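You operate a simulated robot arm through the tools that you are given. There is no shell and no other tool. Be economical: measure what you need, move in short steps, check, and stop when the job is done.

You run a simulated robot arm. Do the job below in one go: nothing can be reset, and whatever is moved stays where it is left.

## Task
Light the large lamp from the long board with the dial at 3, then stand it in the low crate.
Fine: in the round socket; push the brass bar in before switching on, switch off before drawing it back; no higher number, and leave the dial there; never lift hot glass.

The check looks at the end state, three seconds after you hand in, the way a careful person would. Anything else that was tipped, shoved, dropped, spilled or broken makes it a failure.

## Robot
A 6-joint arm with a two-finger parallel gripper, fixed in place. Base frame: the origin is at the foot of the arm, x ahead of it, y to its left, z up; the work surface is at about z = 81.8. Lengths are in cm, angles in rad, forces in N, time in s.
With the tool pointing down near the work surface it reaches from about 26 to 68 cm from the base axis. Its first joint turns from -1.152 to 1.152 rad. Payload 2.9 kg.
Tool frame: the origin (TCP) lies between the finger pads and is the grasp point; the fingertips stand 3 cm ahead of it; z points along the fingers, y is the line along which they close. The gripper opens to 11 cm. The fingers are 2 cm wide and 1 cm thick; the gripper's body (4.8 by 11.2 cm) begins 5.5 cm behind the TCP.
Orientation is that of the tool frame in the base frame, as a unit quaternion [x, y, z, w]. With the fingers straight down and closing along the base's y, the tool's x points along the base's -x, its y along +y and its z along -z.

## Interface
- The arm moves only by the tool step_arm. Its argument "moves" is one flat list of numbers, 7 for each row, row after row: the shift along the base's x, y, z in units of 20 mm (1.0 is 20 mm), then the turn, a rotation vector about the base's x, y, z in units of 6 degrees (1.0 is 6 degrees), then the gripper command, from -1 (fully open) to 1 (shut), values between in proportion. In form: [x, y, z, ax, ay, az, claw, x, y, z, ax, ay, az, claw, ...]. A call has 1 to 20 rows; each row shifts and turns the commanded pose from where the row before left it. A call with a number of a shift or a turn outside -1 to 1 is refused whole. A row lasts 0.2 s, in which the tool goes at most 5 cm and 0.15 rad; a call with a longer step from one row to the next is refused whole, and so is a gripper value outside its range. Where a pose cannot be reached the arm comes as near as it can. A force on the tool above 50 N (or 10 N above the force at the start of the call, whichever is more), or a blocked arm, ends the call early, and 0.2 s more pass. Each finger travels about 10.8 cm/s and halts on what it meets, pressing with about 39 N; the grip force reading is that of the motor and also rises with nothing between the fingers. The clock runs only during rows and for 0.2 s after the last one: add rows that do not move to give the fingers time. It gives the time, the measured TCP pose, the force on the tool (base axes), the opening and the grip force at its end, in the units of the frame above (readings bear some noise), with the torque about the TCP (base axes, N m) and any sound that the robot's microphone picked up, and new pictures: "views" is both (left out), scene, wrist or none.
- Cameras (640 x 400 px; columns grow to the right, rows downward): "scene" is fixed at [5.74, 41.66, 139.92]; the picture's right is [-0.91, -0.41, 0.00], its down [-0.17, 0.38, -0.91] and it looks along [0.37, -0.83, -0.42] (base axes); focal length 332 px, centre (320, 200). "wrist" rides on the gripper at [7.2, 1.7, -10.3] in the tool frame; the picture's right is [-0.23, 0.97, 0.00], its down [-0.76, -0.18, -0.62] and it looks along [-0.61, -0.14, 0.78] (tool axes); focal length 222 px, centre (320, 200). There is no depth. A picture from a camera that has moved, and an enlarged one, comes with that camera's place and axes in the base frame and with its lens.
- zoom(camera, box): a new picture of the part [left, top, right, bottom] of that camera's present view, enlarged. No time passes.
- hand_in(): hands the job in; it is judged then, once.

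Work in short steps. Places have to be worked out from the pictures, the camera data and where the tool is seen: move nearer, look again, correct. Check each grasp and each placing, and mend what went wrong. You have 120 turns and 200 pictures in all, those below and enlarged ones among them. Open the gripper and draw the arm clear of the work before you hand the job in, unless the task says otherwise; then end with one line.

The tools are called after "Request:" as a command line: name --argument value ..., lists and objects as JSON in quotes. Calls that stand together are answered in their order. step_arm: Moves the arm, as the interface text tells. Its arguments: {"type":"object","properties":{"moves":{"type":"array"},"views":{"type":"string","enum":["both","scene","wrist","none"]}},"required":["moves"]} The other tools are called the same way: zoom (camera, box) takes an enlarged picture of a part of a camera's view; hand_in () hands the job in.

At the start:

```text
time: 0.0
eef_pos: [43.77, -13.67, 121.14]
orientation: [0.0, 1.0, -0.001, 0.0]
force: [-0.1, 0.3, 0.4]
wrist_torque: [0.02, 0.03, 0.0]
opening: 11.0
grasp_force: 0.1
```

scene: 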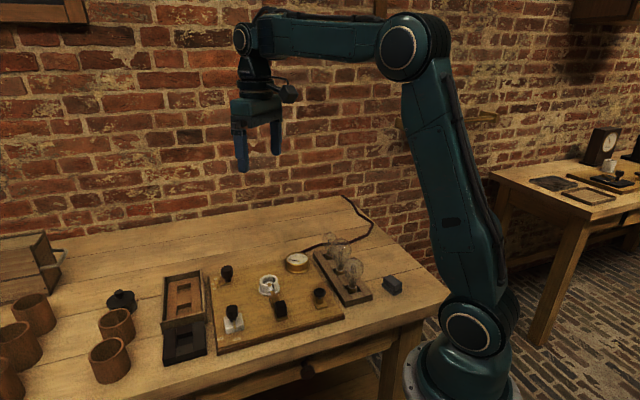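
wrist: 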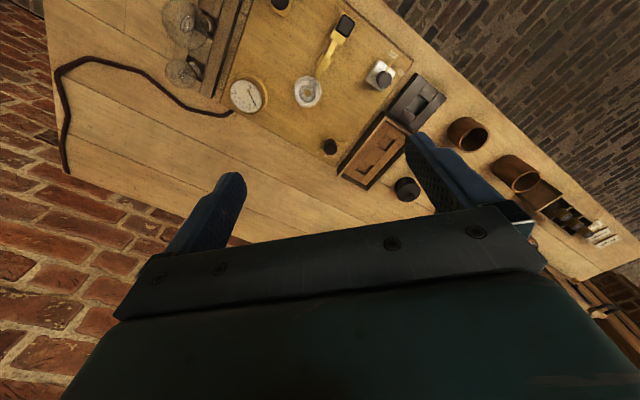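

The pictures show a board with knobs, bulbs on a long board, and crates. I zoom in to identify the parts.

Request:
zoom --camera "scene" --box '[190, 220, 350, 360]'

Request:
zoom --camera "scene" --box '[270, 200, 430, 320]'

Request:
zoom --camera "scene" --box '[0, 220, 220, 400]'

Request:
zoom --camera "wrist" --box '[140, 0, 460, 200]'

```text
2.86 times, centred on (270, 290) of scene
camera zoom: at [5.74, 41.66, 139.92], right [-0.91, -0.41, 0.0], down [-0.17, 0.38, -0.91], along [0.37, -0.83, -0.42], focal length 948 px, centre (463, -57)
```

zoom: 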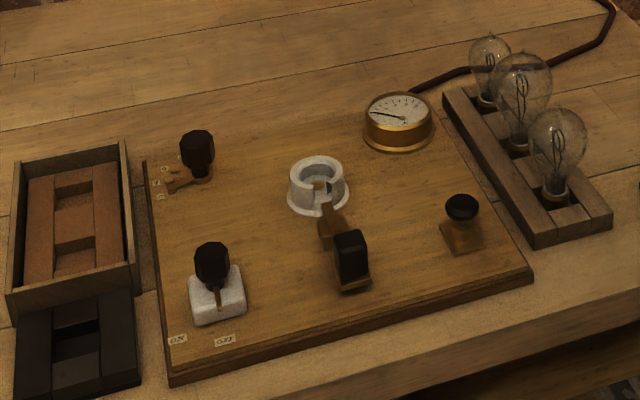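

```text
3.33 times, centred on (350, 260) of scene
camera zoom: at [5.74, 41.66, 139.92], right [-0.91, -0.41, 0.0], down [-0.17, 0.38, -0.91], along [0.37, -0.83, -0.42], focal length 1106 px, centre (220, 0)
```

zoom: 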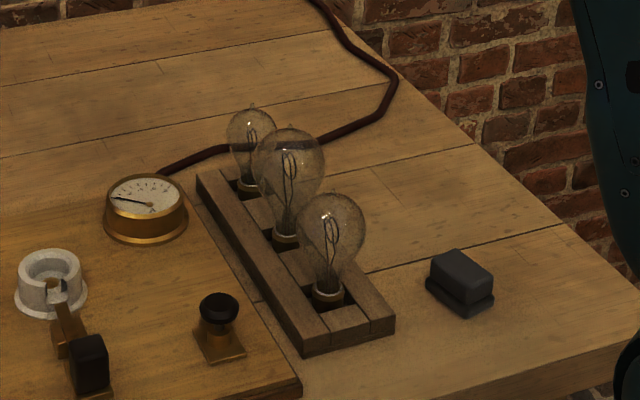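

```text
2.22 times, centred on (110, 310) of scene
camera zoom: at [5.74, 41.66, 139.92], right [-0.91, -0.41, 0.0], down [-0.17, 0.38, -0.91], along [0.37, -0.83, -0.42], focal length 737 px, centre (787, -44)
```

zoom: 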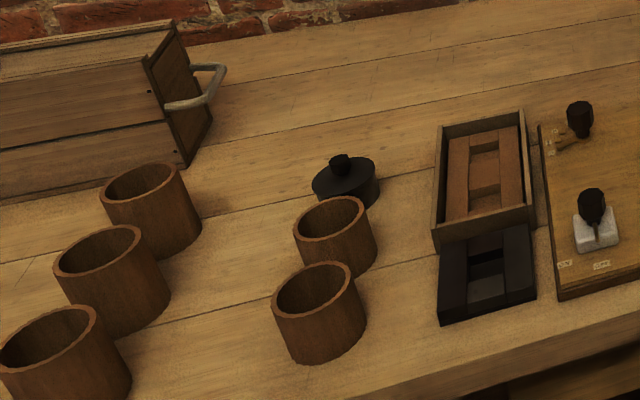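

```text
2.00 times, centred on (300, 100) of wrist
camera zoom: at [36.42, -12.05, 131.45], right [0.23, 0.97, 0.0], down [0.76, -0.18, 0.62], along [0.61, -0.14, -0.78], focal length 444 px, centre (360, 400)
```

zoom: 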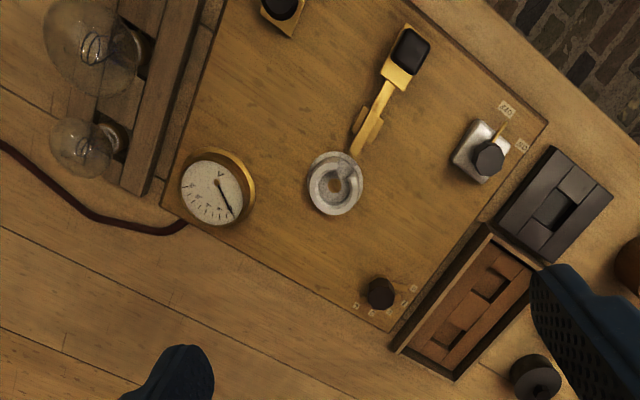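

The round socket, brass bar, switch block, dial and lamps sit near x 25–50 and y -30–0. I draw the arm back and down a bit so the wrist camera looks straight at the board.

Request:
step_arm --moves '[-1, 0, -0.5, 0, 0, 0, -1, -1, 0, -0.5, 0, 0, 0, -1, -1, 0, -0.5, 0, 0, 0, -1, -1, 0, -0.5, 0, 0, 0, -1, -1, 0, -0.5, 0, 0, 0, -1, -1, 0, -0.5, 0, 0, 0, -1]' --views "wrist"

```text
time: 1.4
eef_pos: [31.77, -13.51, 115.03]
orientation: [0.0, 1.0, 0.0, 0.0]
force: [0.7, -0.5, -0.4]
wrist_torque: [0.02, -0.01, 0.0]
opening: 11.0
grasp_force: 0.1
camera wrist: at [24.4, -12.04, 125.41], right [0.23, 0.97, 0.0], down [0.76, -0.18, 0.62], along [0.61, -0.14, -0.78], focal length 222 px, centre (320, 200)
```

wrist: 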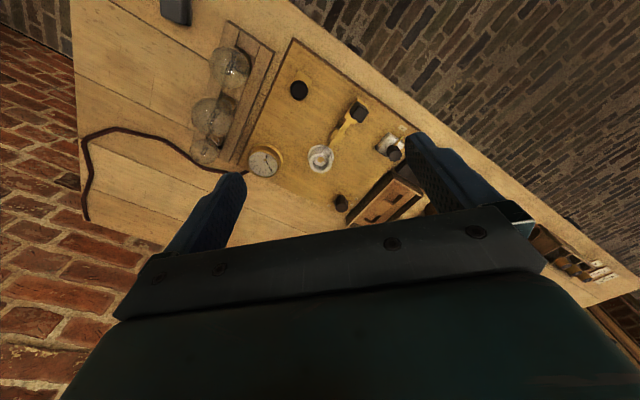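

Now I zoom on the dial, the switch and the lamps.

Request:
zoom --camera "wrist" --box '[300, 90, 440, 230]'

Request:
zoom --camera "wrist" --box '[180, 30, 340, 180]'

Request:
zoom --camera "scene" --box '[200, 250, 260, 350]'

Request:
zoom --camera "scene" --box '[150, 255, 220, 375]'

```text
2.86 times, centred on (370, 160) of wrist
camera zoom: at [24.4, -12.04, 125.41], right [0.23, 0.97, 0.0], down [0.76, -0.18, 0.62], along [0.61, -0.14, -0.78], focal length 635 px, centre (177, 314)
```

zoom: 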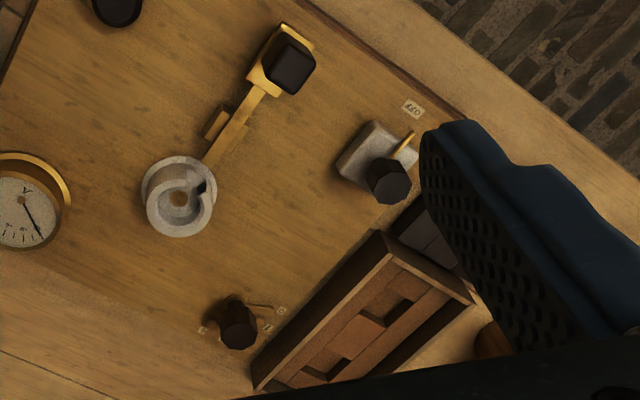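

```text
2.67 times, centred on (260, 105) of wrist
camera zoom: at [24.4, -12.04, 125.41], right [0.23, 0.97, 0.0], down [0.76, -0.18, 0.62], along [0.61, -0.14, -0.78], focal length 592 px, centre (480, 453)
```

zoom: 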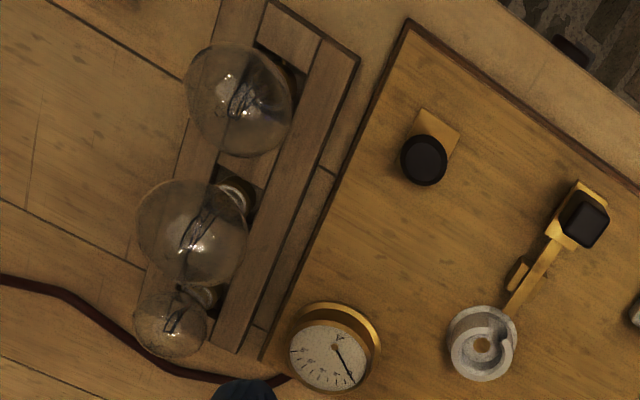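

```text
4.00 times, centred on (230, 300) of scene
camera zoom: at [5.74, 41.66, 139.92], right [-0.91, -0.41, 0.0], down [-0.17, 0.38, -0.91], along [0.37, -0.83, -0.42], focal length 1327 px, centre (680, -200)
```

zoom: 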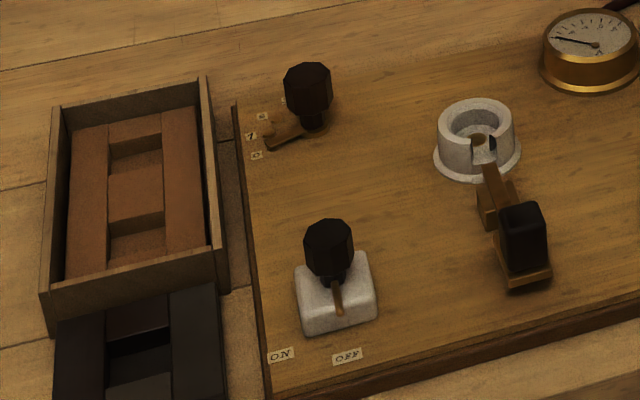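

```text
3.33 times, centred on (185, 315) of scene
camera zoom: at [5.74, 41.66, 139.92], right [-0.91, -0.41, 0.0], down [-0.17, 0.38, -0.91], along [0.37, -0.83, -0.42], focal length 1106 px, centre (770, -183)
```

zoom: 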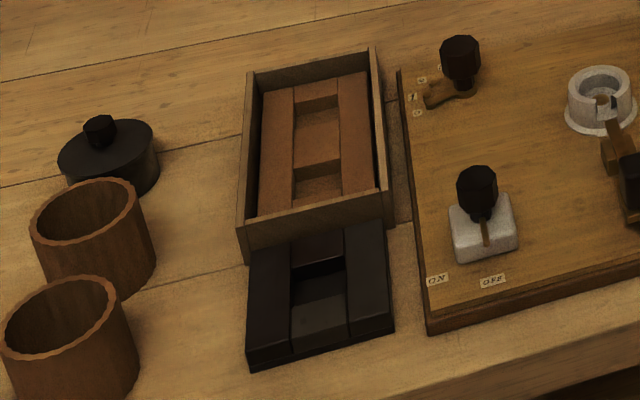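

Dial (with 0–? labels) and ON/OFF switch are recognised; the lever rests at OFF. To compare lamp sizes, I tilt the tool so the wrist camera looks straight down over them.

Request:
step_arm --moves '[0, -1, 0.3, 0, 1, 0, -1, 0, -1, 0.3, 0, 1, 0, -1, 0, -1, 0.3, 0, 1, 0, -1, 0, -1, 0.3, 0, 1, 0, -1, 0, 0, 0, 0, 1, 0, -1, 0, 0, 0, 0, 1, 0, -1]' --views "wrist"

```text
time: 2.8
eef_pos: [27.03, -19.68, 107.78]
orientation: [-0.001, 0.951, -0.001, -0.308]
force: [0.8, -1.1, -0.6]
wrist_torque: [-0.03, 0.03, 0.02]
opening: 11.01
grasp_force: 0.1
out of reach, approached as far as the arm can: row 3, 4, 5, 6
camera wrist: at [27.01, -18.04, 120.42], right [0.18, 0.97, -0.13], down [0.98, -0.18, 0.06], along [0.03, -0.14, -0.99], focal length 222 px, centre (320, 200)
```

wrist: 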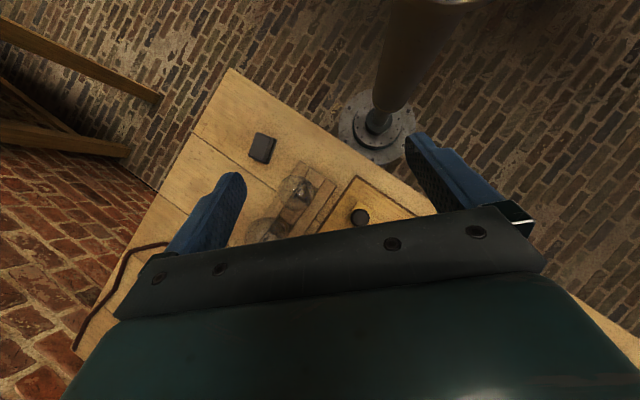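

The middle lamp measures largest (about 6 cm vs 5 and 4.5). I straighten the tool and go up and over toward the crate to inspect that area.

Request:
step_arm --moves '[0, 0.5, 1, 0, -1, 0, -1, 0, 0.5, 1, 0, -1, 0, -1, 0, 0.5, 1, 0, -1, 0, -1, 0.5, 0.5, 1, 0, -1, 0, -1, 1, 1, 0, 0, -1, 0, -1, 1, 1, 0, 0, -1, 0, -1, 1, 1, 0, 0, 0, 0, -1, 1, 1, 0, 0, 0, 0, -1, 1, 1, 0, 0, 0, 0, -1, 0, 0, 0, 0, 0, 0, -1]' --views "wrist"

```text
time: 5.0
eef_pos: [38.05, -5.66, 115.71]
orientation: [0.0, 1.0, 0.0, 0.001]
force: [0.1, 0.2, -0.4]
wrist_torque: [-0.01, -0.02, -0.02]
opening: 11.01
grasp_force: 0.0
camera wrist: at [30.62, -4.09, 126.21], right [0.23, 0.97, 0.0], down [0.76, -0.18, 0.62], along [0.61, -0.14, -0.78], focal length 222 px, centre (320, 200)
```

wrist: 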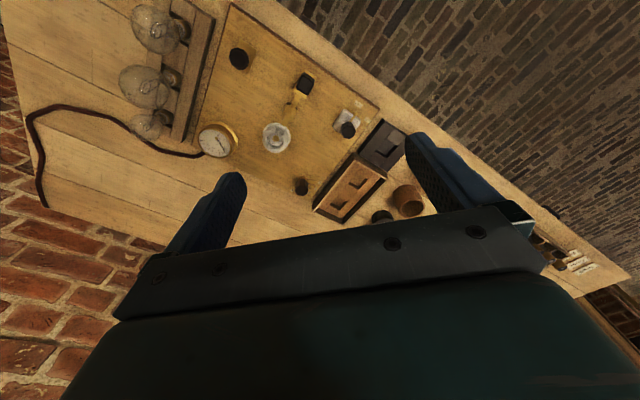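

I zoom into crates and the dial from this view.

Request:
zoom --camera "wrist" --box '[260, 90, 420, 230]'

Request:
zoom --camera "wrist" --box '[100, 0, 260, 160]'

Request:
zoom --camera "wrist" --box '[510, 190, 640, 310]'

```text
2.86 times, centred on (340, 160) of wrist
camera zoom: at [30.62, -4.09, 126.21], right [0.23, 0.97, 0.0], down [0.76, -0.18, 0.62], along [0.61, -0.14, -0.78], focal length 635 px, centre (263, 314)
```

zoom: 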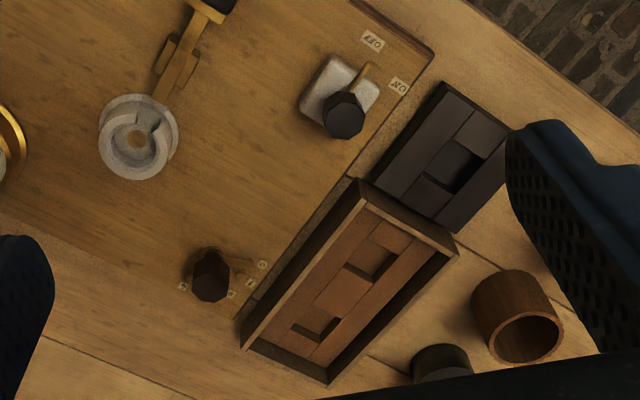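

```text
2.50 times, centred on (180, 80) of wrist
camera zoom: at [30.62, -4.09, 126.21], right [0.23, 0.97, 0.0], down [0.76, -0.18, 0.62], along [0.61, -0.14, -0.78], focal length 555 px, centre (670, 500)
```

zoom: 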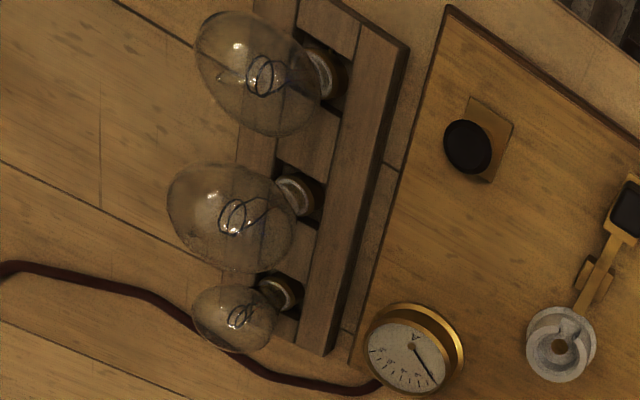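

```text
3.33 times, centred on (575, 250) of wrist
camera zoom: at [30.62, -4.09, 126.21], right [0.23, 0.97, 0.0], down [0.76, -0.18, 0.62], along [0.61, -0.14, -0.78], focal length 740 px, centre (-530, 33)
```

zoom: 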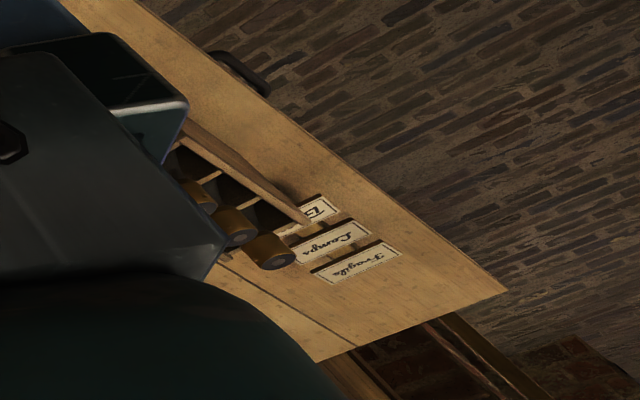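

The walled wooden box with the brown insert is the low crate; labels on the dial need a nearer look. I descend partway in front of the dial.

Request:
step_arm --moves '[1, -0.6, -1, 0, 0, 0, -1, 1, -0.6, -1, 0, 0, 0, -1, 1, -0.6, -1, 0, 0, 0, -1, 1, -0.6, -1, 0, 0, 0, -1, 0.5, -0.6, -1, 0, 0, 0, -1, 0, 0, -1, 0, 0, 0, -1, 0, 0, -1, 0, 0, 0, -1, 0, 0, -1, 0, 0, 0, -1]' --views "wrist"

```text
time: 6.8
eef_pos: [47.08, -11.67, 99.89]
orientation: [0.0, 1.0, 0.001, 0.0]
force: [0.1, 0.2, 0.8]
wrist_torque: [0.01, 0.02, 0.01]
opening: 11.01
grasp_force: 0.1
camera wrist: at [39.69, -10.07, 110.16], right [0.23, 0.97, 0.0], down [0.76, -0.18, 0.62], along [0.61, -0.14, -0.78], focal length 222 px, centre (320, 200)
```

wrist: 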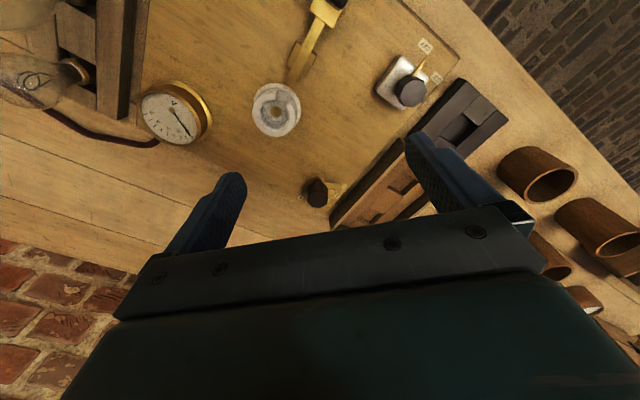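

Request:
zoom --camera "wrist" --box '[290, 160, 370, 210]'

Request:
zoom --camera "wrist" --box '[230, 0, 350, 140]'

Request:
zoom --camera "wrist" --box '[360, 30, 450, 110]'

Request:
zoom --camera "scene" --box '[205, 255, 245, 295]'

```text
8.00 times, centred on (330, 185) of wrist
camera zoom: at [39.69, -10.07, 110.16], right [0.23, 0.97, 0.0], down [0.76, -0.18, 0.62], along [0.61, -0.14, -0.78], focal length 1777 px, centre (240, 320)
```

zoom: 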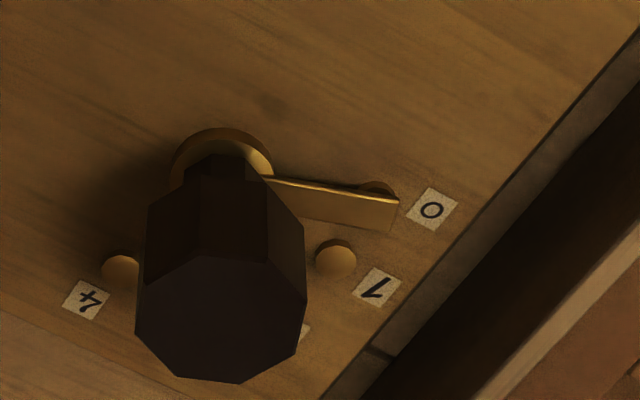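

```text
2.86 times, centred on (290, 70) of wrist
camera zoom: at [39.69, -10.07, 110.16], right [0.23, 0.97, 0.0], down [0.76, -0.18, 0.62], along [0.61, -0.14, -0.78], focal length 635 px, centre (406, 571)
```

zoom: 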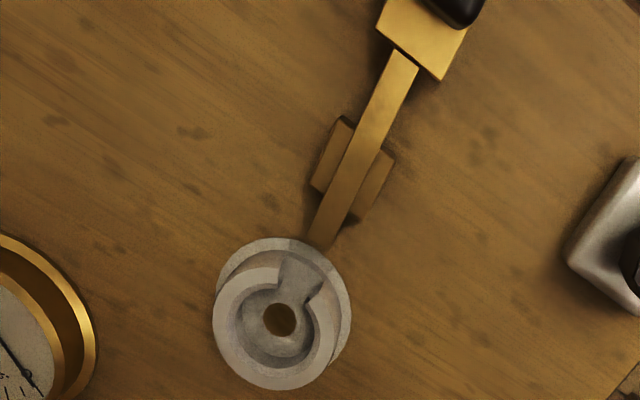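

```text
5.00 times, centred on (405, 70) of wrist
camera zoom: at [39.69, -10.07, 110.16], right [0.23, 0.97, 0.0], down [0.76, -0.18, 0.62], along [0.61, -0.14, -0.78], focal length 1111 px, centre (-105, 850)
```

zoom: 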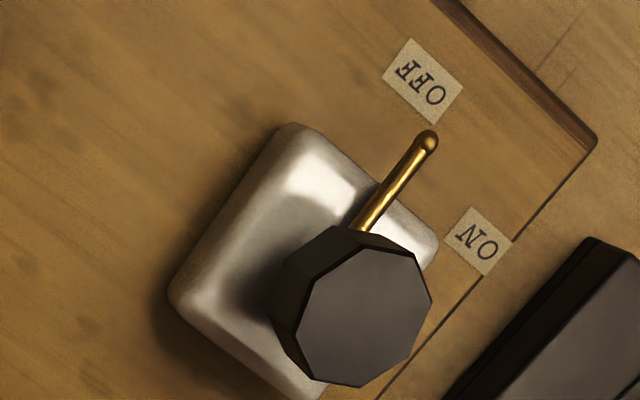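

```text
10.00 times, centred on (225, 275) of scene
camera zoom: at [5.74, 41.65, 139.92], right [-0.91, -0.41, 0.0], down [-0.17, 0.38, -0.91], along [0.37, -0.83, -0.42], focal length 3318 px, centre (1270, -550)
```

zoom: 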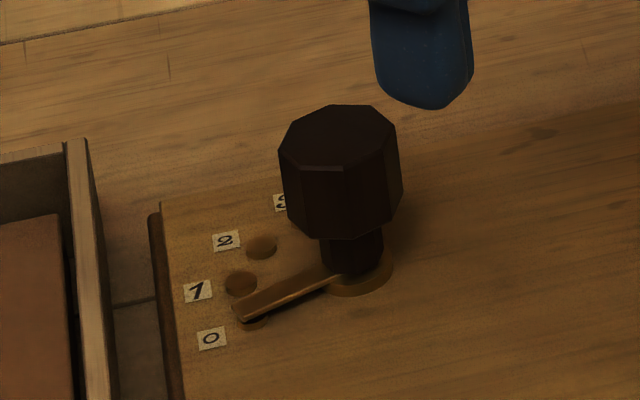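

Dial is at 0 with studs 0–4; switch at OFF; both have octagonal knobs. I zoom closer on knob facets to choose the grip angle.

Request:
zoom --camera "wrist" --box '[300, 170, 340, 210]'

Request:
zoom --camera "scene" --box '[220, 260, 250, 280]'

```text
10.00 times, centred on (320, 190) of wrist
camera zoom: at [39.69, -10.07, 110.16], right [0.23, 0.97, 0.0], down [0.76, -0.18, 0.62], along [0.61, -0.14, -0.78], focal length 2221 px, centre (320, 300)
```

zoom: 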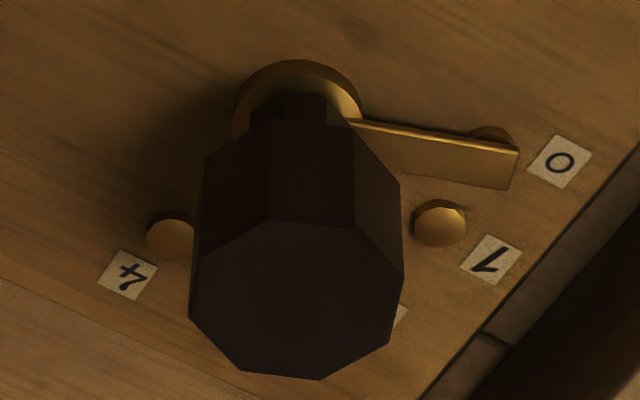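

```text
16.00 times, centred on (235, 270) of scene
camera zoom: at [5.74, 41.65, 139.92], right [-0.91, -0.41, 0.0], down [-0.17, 0.38, -0.91], along [0.37, -0.83, -0.42], focal length 5308 px, centre (1680, -920)
```

zoom: 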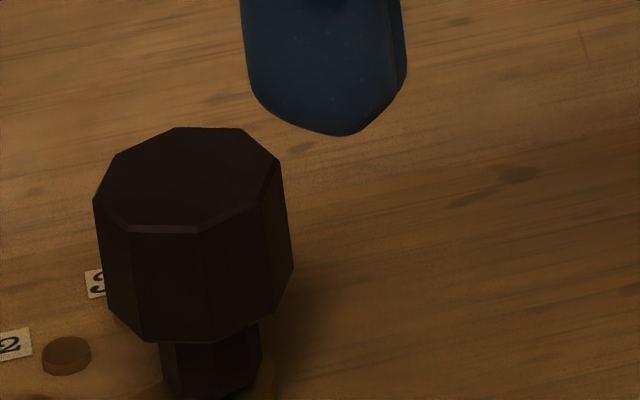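

Knob centre is near (57.8, -14.5), top z≈87, flats parallel to the pointer (≈68°). I hover above it with a closing axis of about 113° to verify alignment.

Request:
step_arm --moves '[0.893, -0.24, -0.4, 0, 0, 0.64, -0.2, 0.893, -0.24, -0.4, 0, 0, 0.64, -0.2, 0.893, -0.24, -0.4, 0, 0, 0.64, -0.2, 0.893, -0.24, -0.4, 0, 0, 0.64, -0.2, 0.893, -0.24, -0.4, 0, 0, 0.64, -0.2, 0.893, -0.24, -0.4, 0, 0, 0.64, -0.2]'

Request:
zoom --camera "scene" --box '[190, 230, 260, 290]'

```text
time: 8.2
eef_pos: [57.69, -14.59, 95.08]
orientation: [-0.2, 0.98, -0.001, 0.0]
force: [0.2, 0.1, 0.6]
wrist_torque: [0.01, 0.02, -0.03]
opening: 6.6
grasp_force: 0.1
camera wrist: at [50.29, -15.95, 105.37], right [-0.17, 0.98, 0.0], down [0.77, 0.14, 0.62], along [0.61, 0.11, -0.78], focal length 222 px, centre (320, 200)
```

scene: 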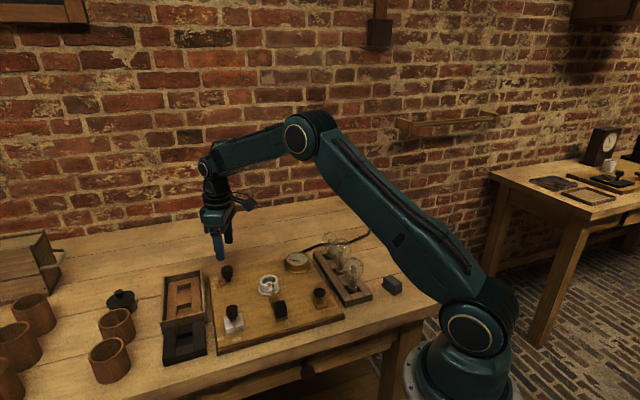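
wrist: 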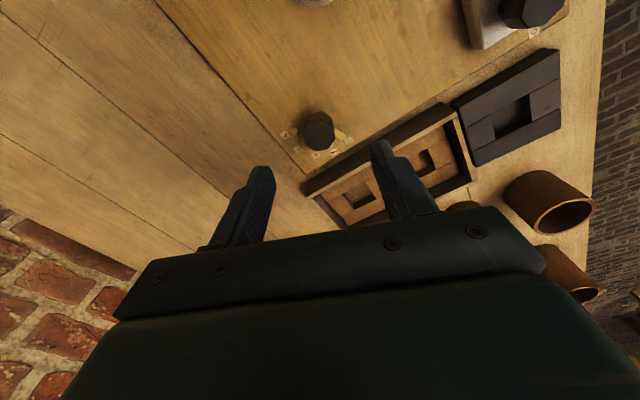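

```text
6.67 times, centred on (225, 260) of scene
camera zoom: at [5.74, 41.66, 139.92], right [-0.91, -0.41, 0.0], down [-0.17, 0.38, -0.91], along [0.37, -0.83, -0.42], focal length 2212 px, centre (953, -200)
```

zoom: 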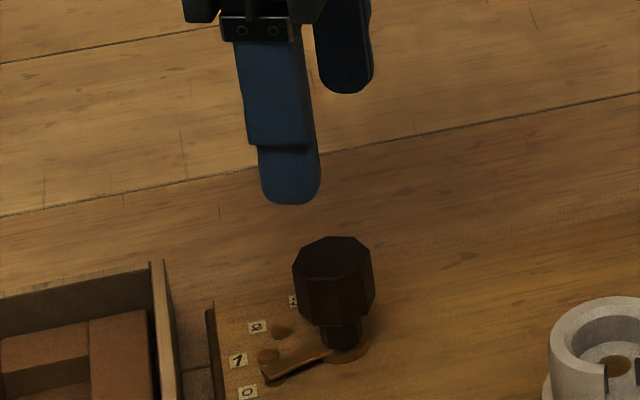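

Wrist view confirms the knob at (57.7, -14.7). I descend so the fingertips straddle it, then check.

Request:
step_arm --moves '[0, 0, -1, 0, 0, 0, -0.2, 0, 0, -1, 0, 0, 0, -0.2, 0, 0, -1, 0, 0, 0, -0.2, 0, 0, -0.9, 0, 0, 0, -0.2, 0, 0, 0, 0, 0, 0, -0.2]'

Request:
zoom --camera "scene" --box '[190, 240, 260, 300]'

Request:
zoom --camera "wrist" --box '[250, 100, 450, 240]'

```text
time: 9.4
eef_pos: [57.65, -14.35, 87.21]
orientation: [-0.201, 0.98, 0.0, 0.001]
force: [1.3, 0.7, -1.0]
wrist_torque: [0.0, -0.04, -0.01]
opening: 6.6
grasp_force: 0.0
camera wrist: at [50.2, -15.85, 97.59], right [-0.17, 0.98, 0.0], down [0.77, 0.14, 0.62], along [0.61, 0.11, -0.78], focal length 222 px, centre (320, 200)
```

scene: 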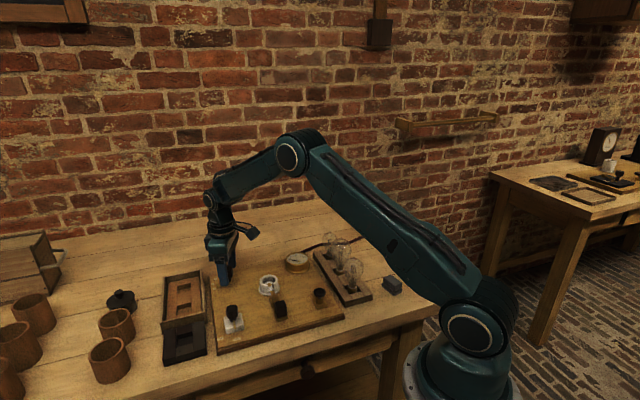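
wrist: 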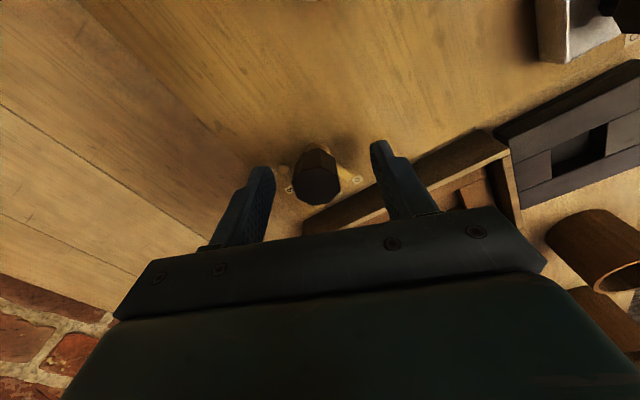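

```text
6.67 times, centred on (225, 270) of scene
camera zoom: at [5.74, 41.66, 139.92], right [-0.91, -0.41, 0.0], down [-0.17, 0.38, -0.91], along [0.37, -0.83, -0.42], focal length 2212 px, centre (953, -267)
```

zoom: 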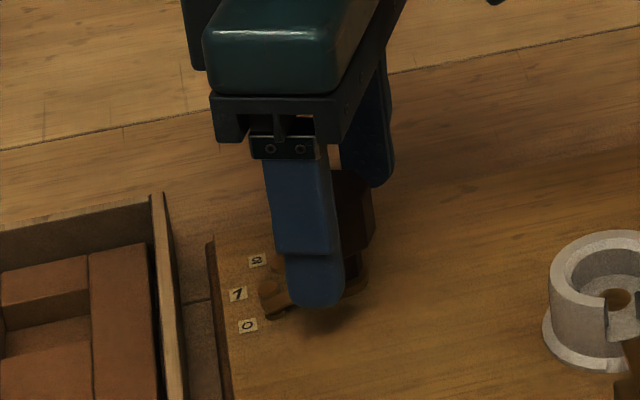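

```text
2.86 times, centred on (350, 170) of wrist
camera zoom: at [50.2, -15.85, 97.59], right [-0.17, 0.98, 0.0], down [0.77, 0.14, 0.62], along [0.61, 0.11, -0.78], focal length 635 px, centre (234, 286)
```

zoom: 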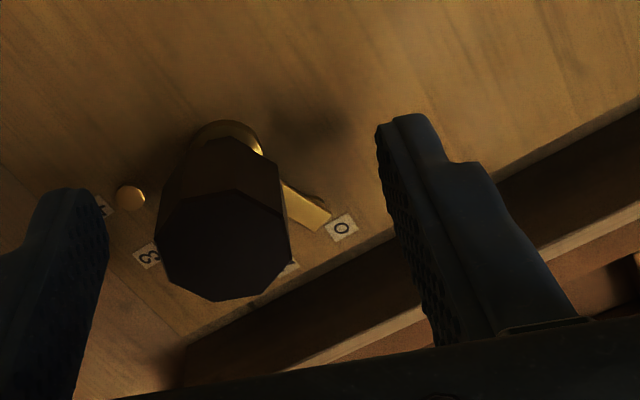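

Nearly centred; I nudge 3 mm and close on the knob.

Request:
step_arm --moves '[-0.07, -0.16, 0, 0, 0, 0, -0.2, 0, 0, 0, 0, 0, 0, 0.2, 0, 0, 0, 0, 0, 0, 0.6, 0, 0, 0, 0, 0, 0, 0.6, 0, 0, 0, 0, 0, 0, 0.6]' --views "none"

Request:
zoom --camera "wrist" --box '[250, 100, 450, 240]'

```text
time: 10.6
eef_pos: [57.66, -14.97, 87.19]
orientation: [-0.199, 0.98, 0.0, 0.001]
force: [3.9, -6.3, -1.8]
wrist_torque: [0.39, -0.08, -0.03]
opening: 2.93
grasp_force: 45.3
```

```text
2.86 times, centred on (350, 170) of wrist
camera zoom: at [50.09, -16.25, 97.62], right [-0.17, 0.99, 0.0], down [0.77, 0.13, 0.62], along [0.61, 0.11, -0.78], focal length 635 px, centre (234, 286)
```

zoom: 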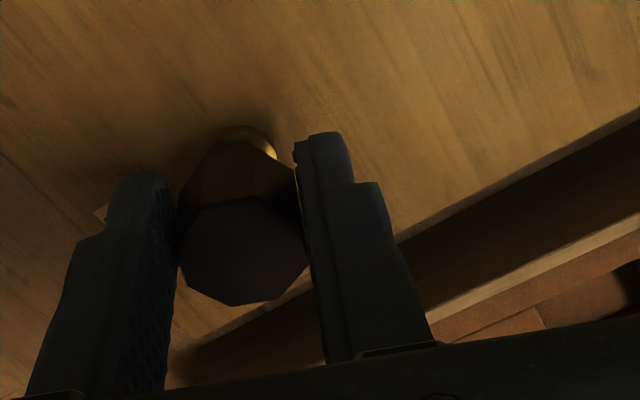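

Gripped at 2.93 cm. I turn a first step of about -30° (toward 1) and read.

Request:
step_arm --moves '[0, -0.1, 0, 0, 0, -0.85, 0.6, 0, 0, 0, 0, 0, -0.85, 0.6, 0, 0, 0, 0, 0, -0.85, 0.6, 0, 0, 0, 0, 0, -0.85, 0.6, 0, 0, 0, 0, 0, -0.85, 0.6, 0, 0, 0, 0, 0, -0.85, 0.6]' --views "none"

Request:
zoom --camera "scene" --box '[190, 240, 260, 300]'

Request:
zoom --camera "wrist" --box '[250, 100, 450, 240]'

```text
time: 12.0
eef_pos: [57.49, -14.57, 87.18]
orientation: [0.062, 0.998, 0.002, -0.002]
force: [-20.7, 37.5, 15.3]
wrist_torque: [0.33, -0.41, 0.25]
opening: 2.96
grasp_force: 44.6
```

```text
6.67 times, centred on (225, 270) of scene
camera zoom: at [5.66, 41.75, 139.89], right [-0.91, -0.41, 0.0], down [-0.17, 0.38, -0.91], along [0.37, -0.83, -0.42], focal length 2212 px, centre (953, -267)
```

zoom: 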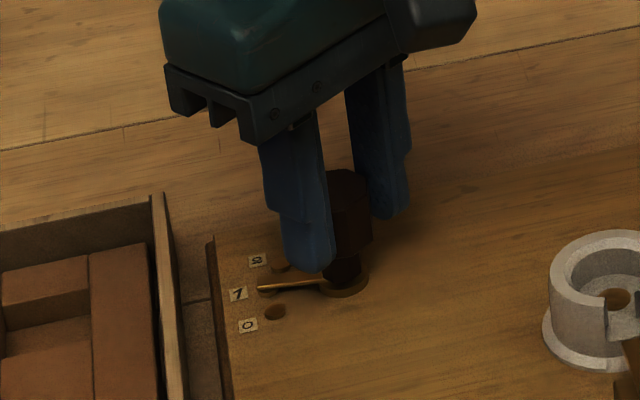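

```text
2.86 times, centred on (350, 170) of wrist
camera zoom: at [50.46, -12.11, 97.68], right [0.34, 0.94, 0.0], down [0.74, -0.27, 0.62], along [0.58, -0.21, -0.79], focal length 635 px, centre (234, 286)
```

zoom: 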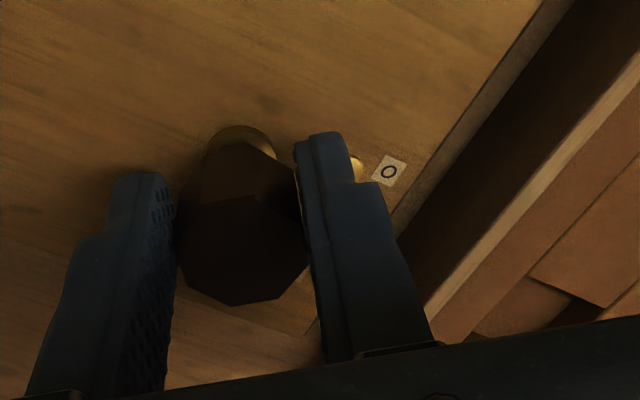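

Pointer is now at 1. Lateral force has built up, so I send a null step to see whether it relaxes.

Request:
step_arm --moves '[-0.05, 0.12, 0, 0, 0, 0, 0.6, 0, 0, 0, 0, 0, 0, 0.6]' --views "none"

```text
time: 12.6
eef_pos: [57.53, -14.59, 87.26]
orientation: [0.063, 0.998, 0.001, -0.001]
force: [-8.7, 26.9, 12.2]
wrist_torque: [0.3, 1.07, 0.19]
opening: 2.97
grasp_force: 45.5
```

Force falls as I shift; a bit more, in +y and up slightly.

Request:
step_arm --moves '[-0.03, 0.15, 0.05, 0, 0, 0, 0.6, 0, 0.1, 0, 0, 0, 0, 0.6, 0, 0, 0, 0, 0, 0, 0.6]' --views "none"

```text
time: 13.4
eef_pos: [57.49, -14.59, 87.26]
orientation: [0.068, 0.998, 0.0, 0.001]
force: [6.0, -1.3, -11.7]
wrist_torque: [0.53, -0.7, 0.0]
opening: 2.94
grasp_force: 44.6
```

Force is now small. Turn another ~31° to 2.

Request:
step_arm --moves '[0, 0, 0, 0, 0, -0.86, 0.6, 0, 0, 0, 0, 0, -0.86, 0.6, 0, 0, 0, 0, 0, -0.86, 0.6, 0, 0, 0, 0, 0, -0.86, 0.6, 0, 0, 0, 0, 0, -0.86, 0.6, 0, 0, 0, 0, 0, -0.86, 0.6]' --views "none"

Request:
zoom --camera "scene" --box '[190, 240, 260, 300]'

```text
time: 14.8
eef_pos: [57.63, -14.17, 87.27]
orientation: [0.328, 0.945, 0.0, 0.001]
force: [24.3, 2.9, -23.8]
wrist_torque: [-0.15, 0.21, 0.15]
opening: 2.93
grasp_force: 45.5
```

```text
6.67 times, centred on (225, 270) of scene
camera zoom: at [5.84, 41.65, 139.91], right [-0.91, -0.41, 0.0], down [-0.17, 0.38, -0.91], along [0.37, -0.83, -0.42], focal length 2212 px, centre (953, -267)
```

zoom: 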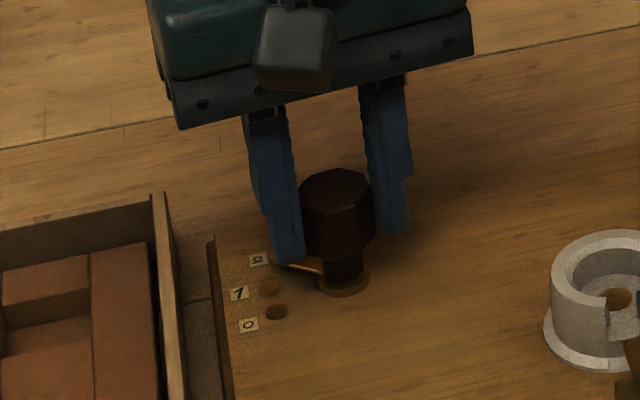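

Pointer is at 2. I relieve the force slightly and turn the last ~31° in smaller pieces toward 3.

Request:
step_arm --moves '[0.1, 0, -0.04, 0, 0, 0, 0.6, 0, 0, 0, 0, 0, -0.85, 0.6, 0, 0, 0, 0, 0, -0.85, 0.6, 0, 0, 0, 0, 0, -0.85, 0.6, 0, 0, 0, 0, 0, -0.85, 0.6, 0, 0, 0, 0, 0, -0.85, 0.6, 0, 0, 0, 0, 0, -0.7, 0.6]' --views "none"

Request:
zoom --camera "scene" --box '[190, 240, 260, 300]'

Request:
zoom --camera "wrist" --box '[250, 100, 450, 240]'

```text
time: 16.4
eef_pos: [57.83, -13.96, 87.21]
orientation: [0.558, 0.83, 0.004, 0.001]
force: [29.4, 21.5, -10.4]
wrist_torque: [0.54, 0.21, 0.27]
opening: 2.96
grasp_force: 45.2
```

```text
6.67 times, centred on (225, 270) of scene
camera zoom: at [5.83, 41.7, 139.9], right [-0.91, -0.41, 0.0], down [-0.17, 0.38, -0.91], along [0.37, -0.83, -0.42], focal length 2212 px, centre (953, -267)
```

zoom: 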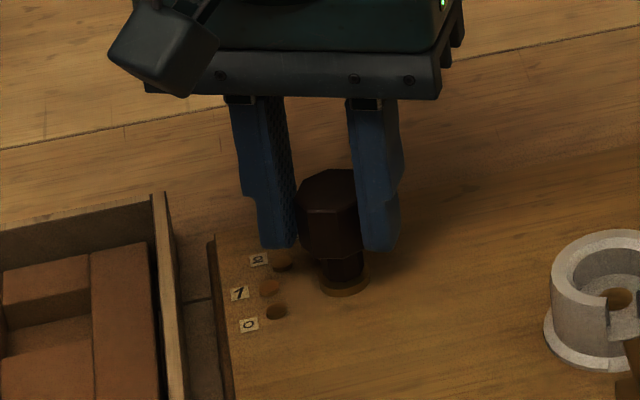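

```text
2.86 times, centred on (350, 170) of wrist
camera zoom: at [56.57, -6.71, 97.64], right [0.99, 0.16, 0.01], down [0.12, -0.77, 0.62], along [0.1, -0.61, -0.78], focal length 635 px, centre (234, 286)
```

zoom: 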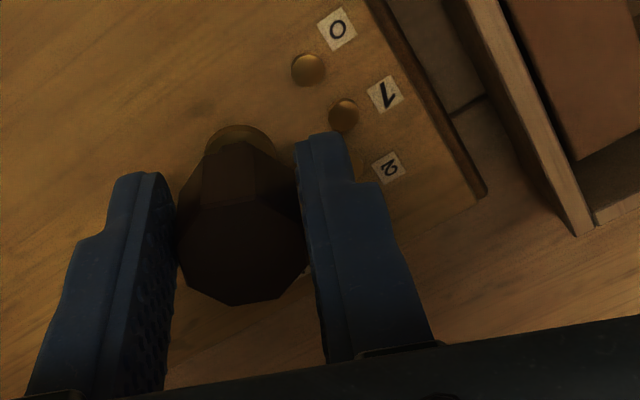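

Turned 90.8° in total. I open and raise to see where the pointer stands.

Request:
step_arm --moves '[0, 0, 0, 0, 0, 0, 0.1, 0, 0, 0, 0, 0, 0, -0.1, 0, 0, 0.5, 0, 0, 0, -0.1, 0, 0, 1, 0, 0, 0, -0.1, 0, 0, 1, 0, 0, 0, -0.1, 0, 0, 1, 0, 0, 0, -0.1, 0, 0, 1, 0, 0, 0, -0.1, 0, 0, 0, 0, 0, 0, -0.1]' --views "wrist"

Request:
zoom --camera "wrist" --box '[270, 100, 370, 180]'

Request:
zoom --camera "scene" --box '[205, 255, 245, 295]'

```text
time: 18.2
eef_pos: [57.53, -14.36, 96.3]
orientation: [0.561, 0.828, 0.0, 0.0]
force: [1.0, -0.1, -0.2]
wrist_torque: [0.0, 0.02, 0.01]
opening: 6.07
grasp_force: 0.1
camera wrist: at [56.35, -7.01, 106.59], right [0.99, 0.15, 0.0], down [0.12, -0.77, 0.62], along [0.09, -0.62, -0.78], focal length 222 px, centre (320, 200)
```

wrist: 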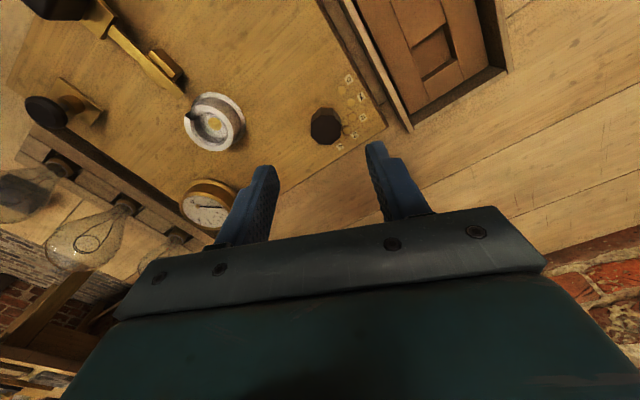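

```text
5.00 times, centred on (320, 140) of wrist
camera zoom: at [56.35, -7.01, 106.59], right [0.99, 0.15, 0.0], down [0.12, -0.77, 0.62], along [0.09, -0.62, -0.78], focal length 1111 px, centre (320, 500)
```

zoom: 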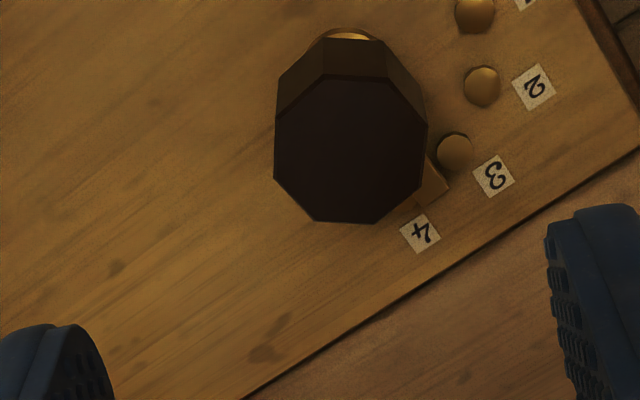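

```text
10.00 times, centred on (225, 275) of scene
camera zoom: at [5.74, 41.66, 139.92], right [-0.91, -0.41, 0.0], down [-0.17, 0.38, -0.91], along [0.37, -0.83, -0.42], focal length 3318 px, centre (1270, -550)
```

zoom: 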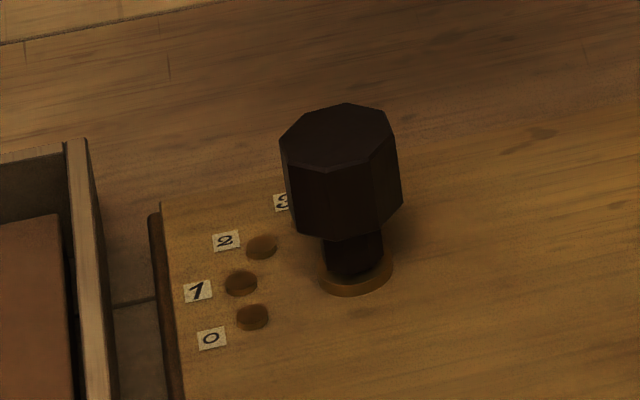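

The pointer slipped past 3 to about halfway to 4 when I opened under side load (lamp not powered, so no harm). I re-aim at axis (58.0, -14.6), with closing axis 50°, descend and regrip.

Request:
step_arm --moves '[0.05, -0.03, 0, 0, 0, 0.944, -0.1, 0.05, -0.03, 0, 0, 0, 0.944, -0.1, 0.05, -0.03, 0, 0, 0, 0.944, -0.1, 0.05, -0.03, 0, 0, 0, 0.944, -0.1, 0.035, 0, 0, 0, 0, 0.944, -0.1, 0, 0, -1, 0, 0, 0, -0.1, 0, 0, -1, 0, 0, 0, -0.1, 0, 0, -1, 0, 0, 0, -0.1, 0, 0, -1, 0, 0, 0, -0.1, 0, 0, -0.5, 0, 0, 0, -0.1, 0, 0, 0, 0, 0, 0, -0.1]' --views "none"

Request:
zoom --camera "wrist" --box '[250, 100, 450, 240]'

Request:
zoom --camera "scene" --box '[190, 240, 260, 300]'

```text
time: 20.6
eef_pos: [57.92, -14.64, 87.21]
orientation: [0.341, 0.94, 0.0, -0.001]
force: [0.1, -0.1, 0.0]
wrist_torque: [0.01, -0.01, 0.0]
opening: 6.04
grasp_force: 0.0
```

```text
2.86 times, centred on (350, 170) of wrist
camera zoom: at [53.43, -8.69, 97.61], right [0.8, 0.6, 0.0], down [0.47, -0.62, 0.62], along [0.37, -0.5, -0.78], focal length 635 px, centre (234, 286)
```

zoom: 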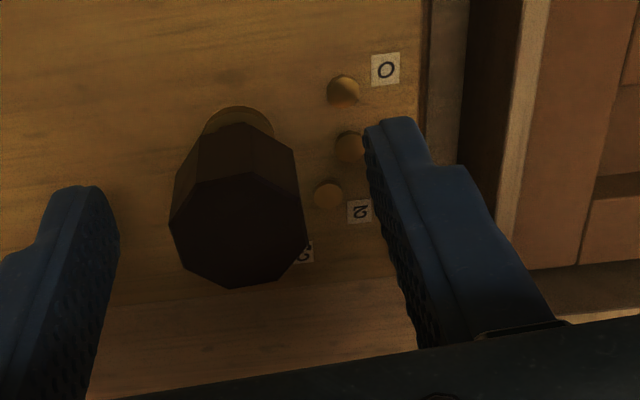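

```text
6.67 times, centred on (225, 270) of scene
camera zoom: at [5.74, 41.66, 139.92], right [-0.91, -0.41, 0.0], down [-0.17, 0.38, -0.91], along [0.37, -0.83, -0.42], focal length 2212 px, centre (953, -267)
```

zoom: 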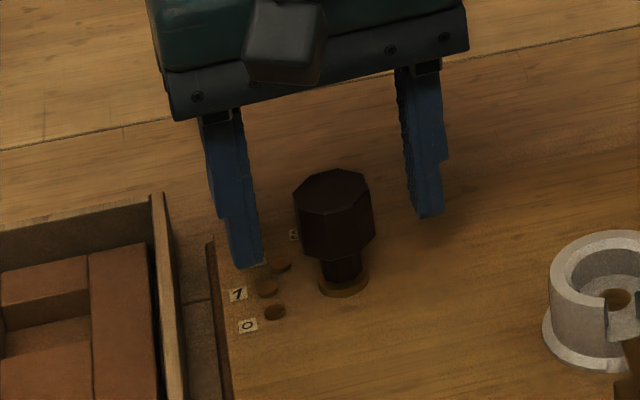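

Centred well. Closing, then reading the load.

Request:
step_arm --moves '[0, 0, 0, 0, 0, 0, 0.2, 0, 0, 0, 0, 0, 0, 0.6, 0, 0, 0, 0, 0, 0, 0.6, 0, 0, 0, 0, 0, 0, 0.6]' --views "none"

Request:
zoom --camera "wrist" --box '[250, 100, 450, 240]'

```text
time: 21.6
eef_pos: [58.01, -14.53, 87.2]
orientation: [0.34, 0.94, 0.0, 0.0]
force: [5.6, 4.7, -2.9]
wrist_torque: [-0.37, 0.02, -0.02]
opening: 2.94
grasp_force: 44.8
```

```text
2.86 times, centred on (350, 170) of wrist
camera zoom: at [53.47, -8.65, 97.63], right [0.8, 0.6, 0.0], down [0.47, -0.62, 0.62], along [0.38, -0.5, -0.78], focal length 635 px, centre (234, 286)
```

zoom: 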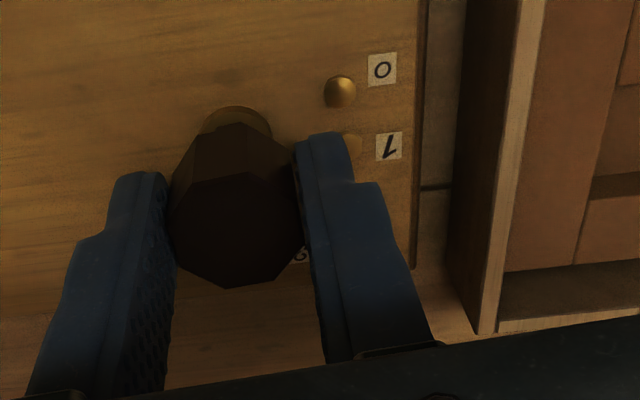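

Good grip with little load. Turn back +15°.

Request:
step_arm --moves '[0, 0, 0, 0, 0, 0.64, 0.6, 0, 0, 0, 0, 0, 0.64, 0.6, 0, 0, 0, 0, 0, 0.64, 0.6, 0, 0, 0, 0, 0, 0.64, 0.6, 0, 0, 0, 0, 0, 0, 0.6]' --views "none"

Request:
zoom --camera "wrist" --box '[250, 100, 450, 240]'

```text
time: 22.8
eef_pos: [57.99, -14.51, 87.33]
orientation: [0.213, 0.977, 0.0, 0.0]
force: [-1.1, 3.8, 3.3]
wrist_torque: [0.66, 0.21, 0.01]
opening: 2.93
grasp_force: 44.8
```

```text
2.86 times, centred on (350, 170) of wrist
camera zoom: at [52.05, -10.09, 97.64], right [0.61, 0.79, 0.0], down [0.62, -0.48, 0.62], along [0.49, -0.38, -0.78], focal length 635 px, centre (234, 286)
```

zoom: 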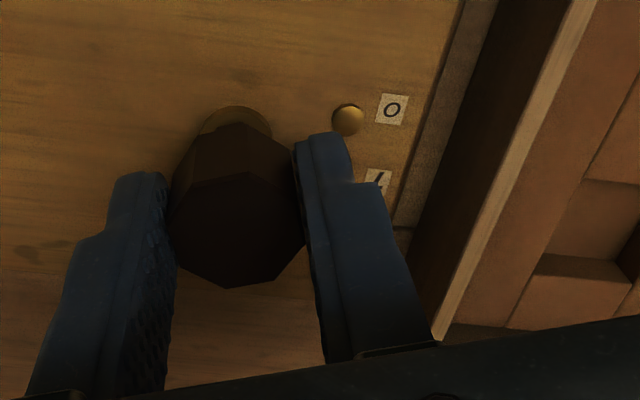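

Load is small; release and rise to check.

Request:
step_arm --moves '[0, 0, 0, 0, 0, 0, 0.4, 0, 0, 0, 0, 0, 0, 0.2, 0, 0, 0, 0, 0, 0, -0.1, 0, 0, 0.5, 0, 0, 0, -0.1, 0, 0, 1, 0, 0, 0, -0.1, 0, 0, 1, 0, 0, 0, -0.1, 0, 0, 1, 0, 0, 0, -0.1, 0, 0, 1, 0, 0, 0, -0.1, 0, 0, 0, 0, 0, 0, -0.1]' --views "none"

Request:
zoom --camera "wrist" --box '[270, 100, 370, 180]'

Request:
zoom --camera "scene" --box '[205, 255, 245, 295]'

```text
time: 24.8
eef_pos: [58.03, -14.54, 96.32]
orientation: [0.212, 0.977, 0.0, 0.0]
force: [0.0, 0.5, 0.0]
wrist_torque: [0.0, -0.05, -0.02]
opening: 6.06
grasp_force: 0.1
```

```text
5.00 times, centred on (320, 140) of wrist
camera zoom: at [52.08, -10.1, 106.67], right [0.61, 0.79, 0.0], down [0.62, -0.48, 0.62], along [0.49, -0.38, -0.78], focal length 1111 px, centre (320, 500)
```

zoom: 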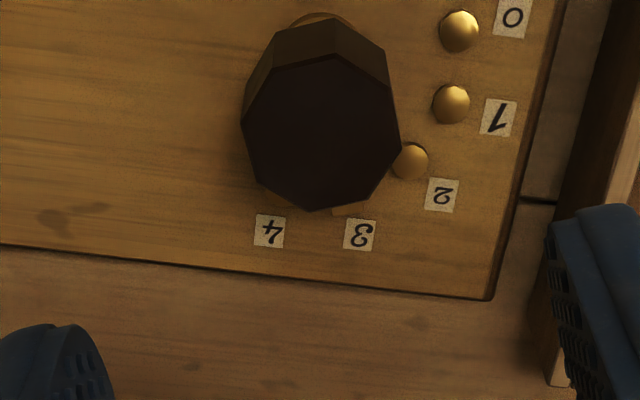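

```text
10.00 times, centred on (225, 275) of scene
camera zoom: at [5.74, 41.66, 139.92], right [-0.91, -0.41, 0.0], down [-0.17, 0.38, -0.91], along [0.37, -0.83, -0.42], focal length 3318 px, centre (1270, -550)
```

zoom: 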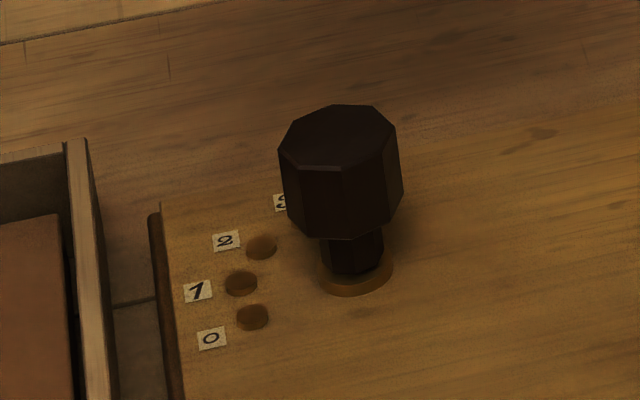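

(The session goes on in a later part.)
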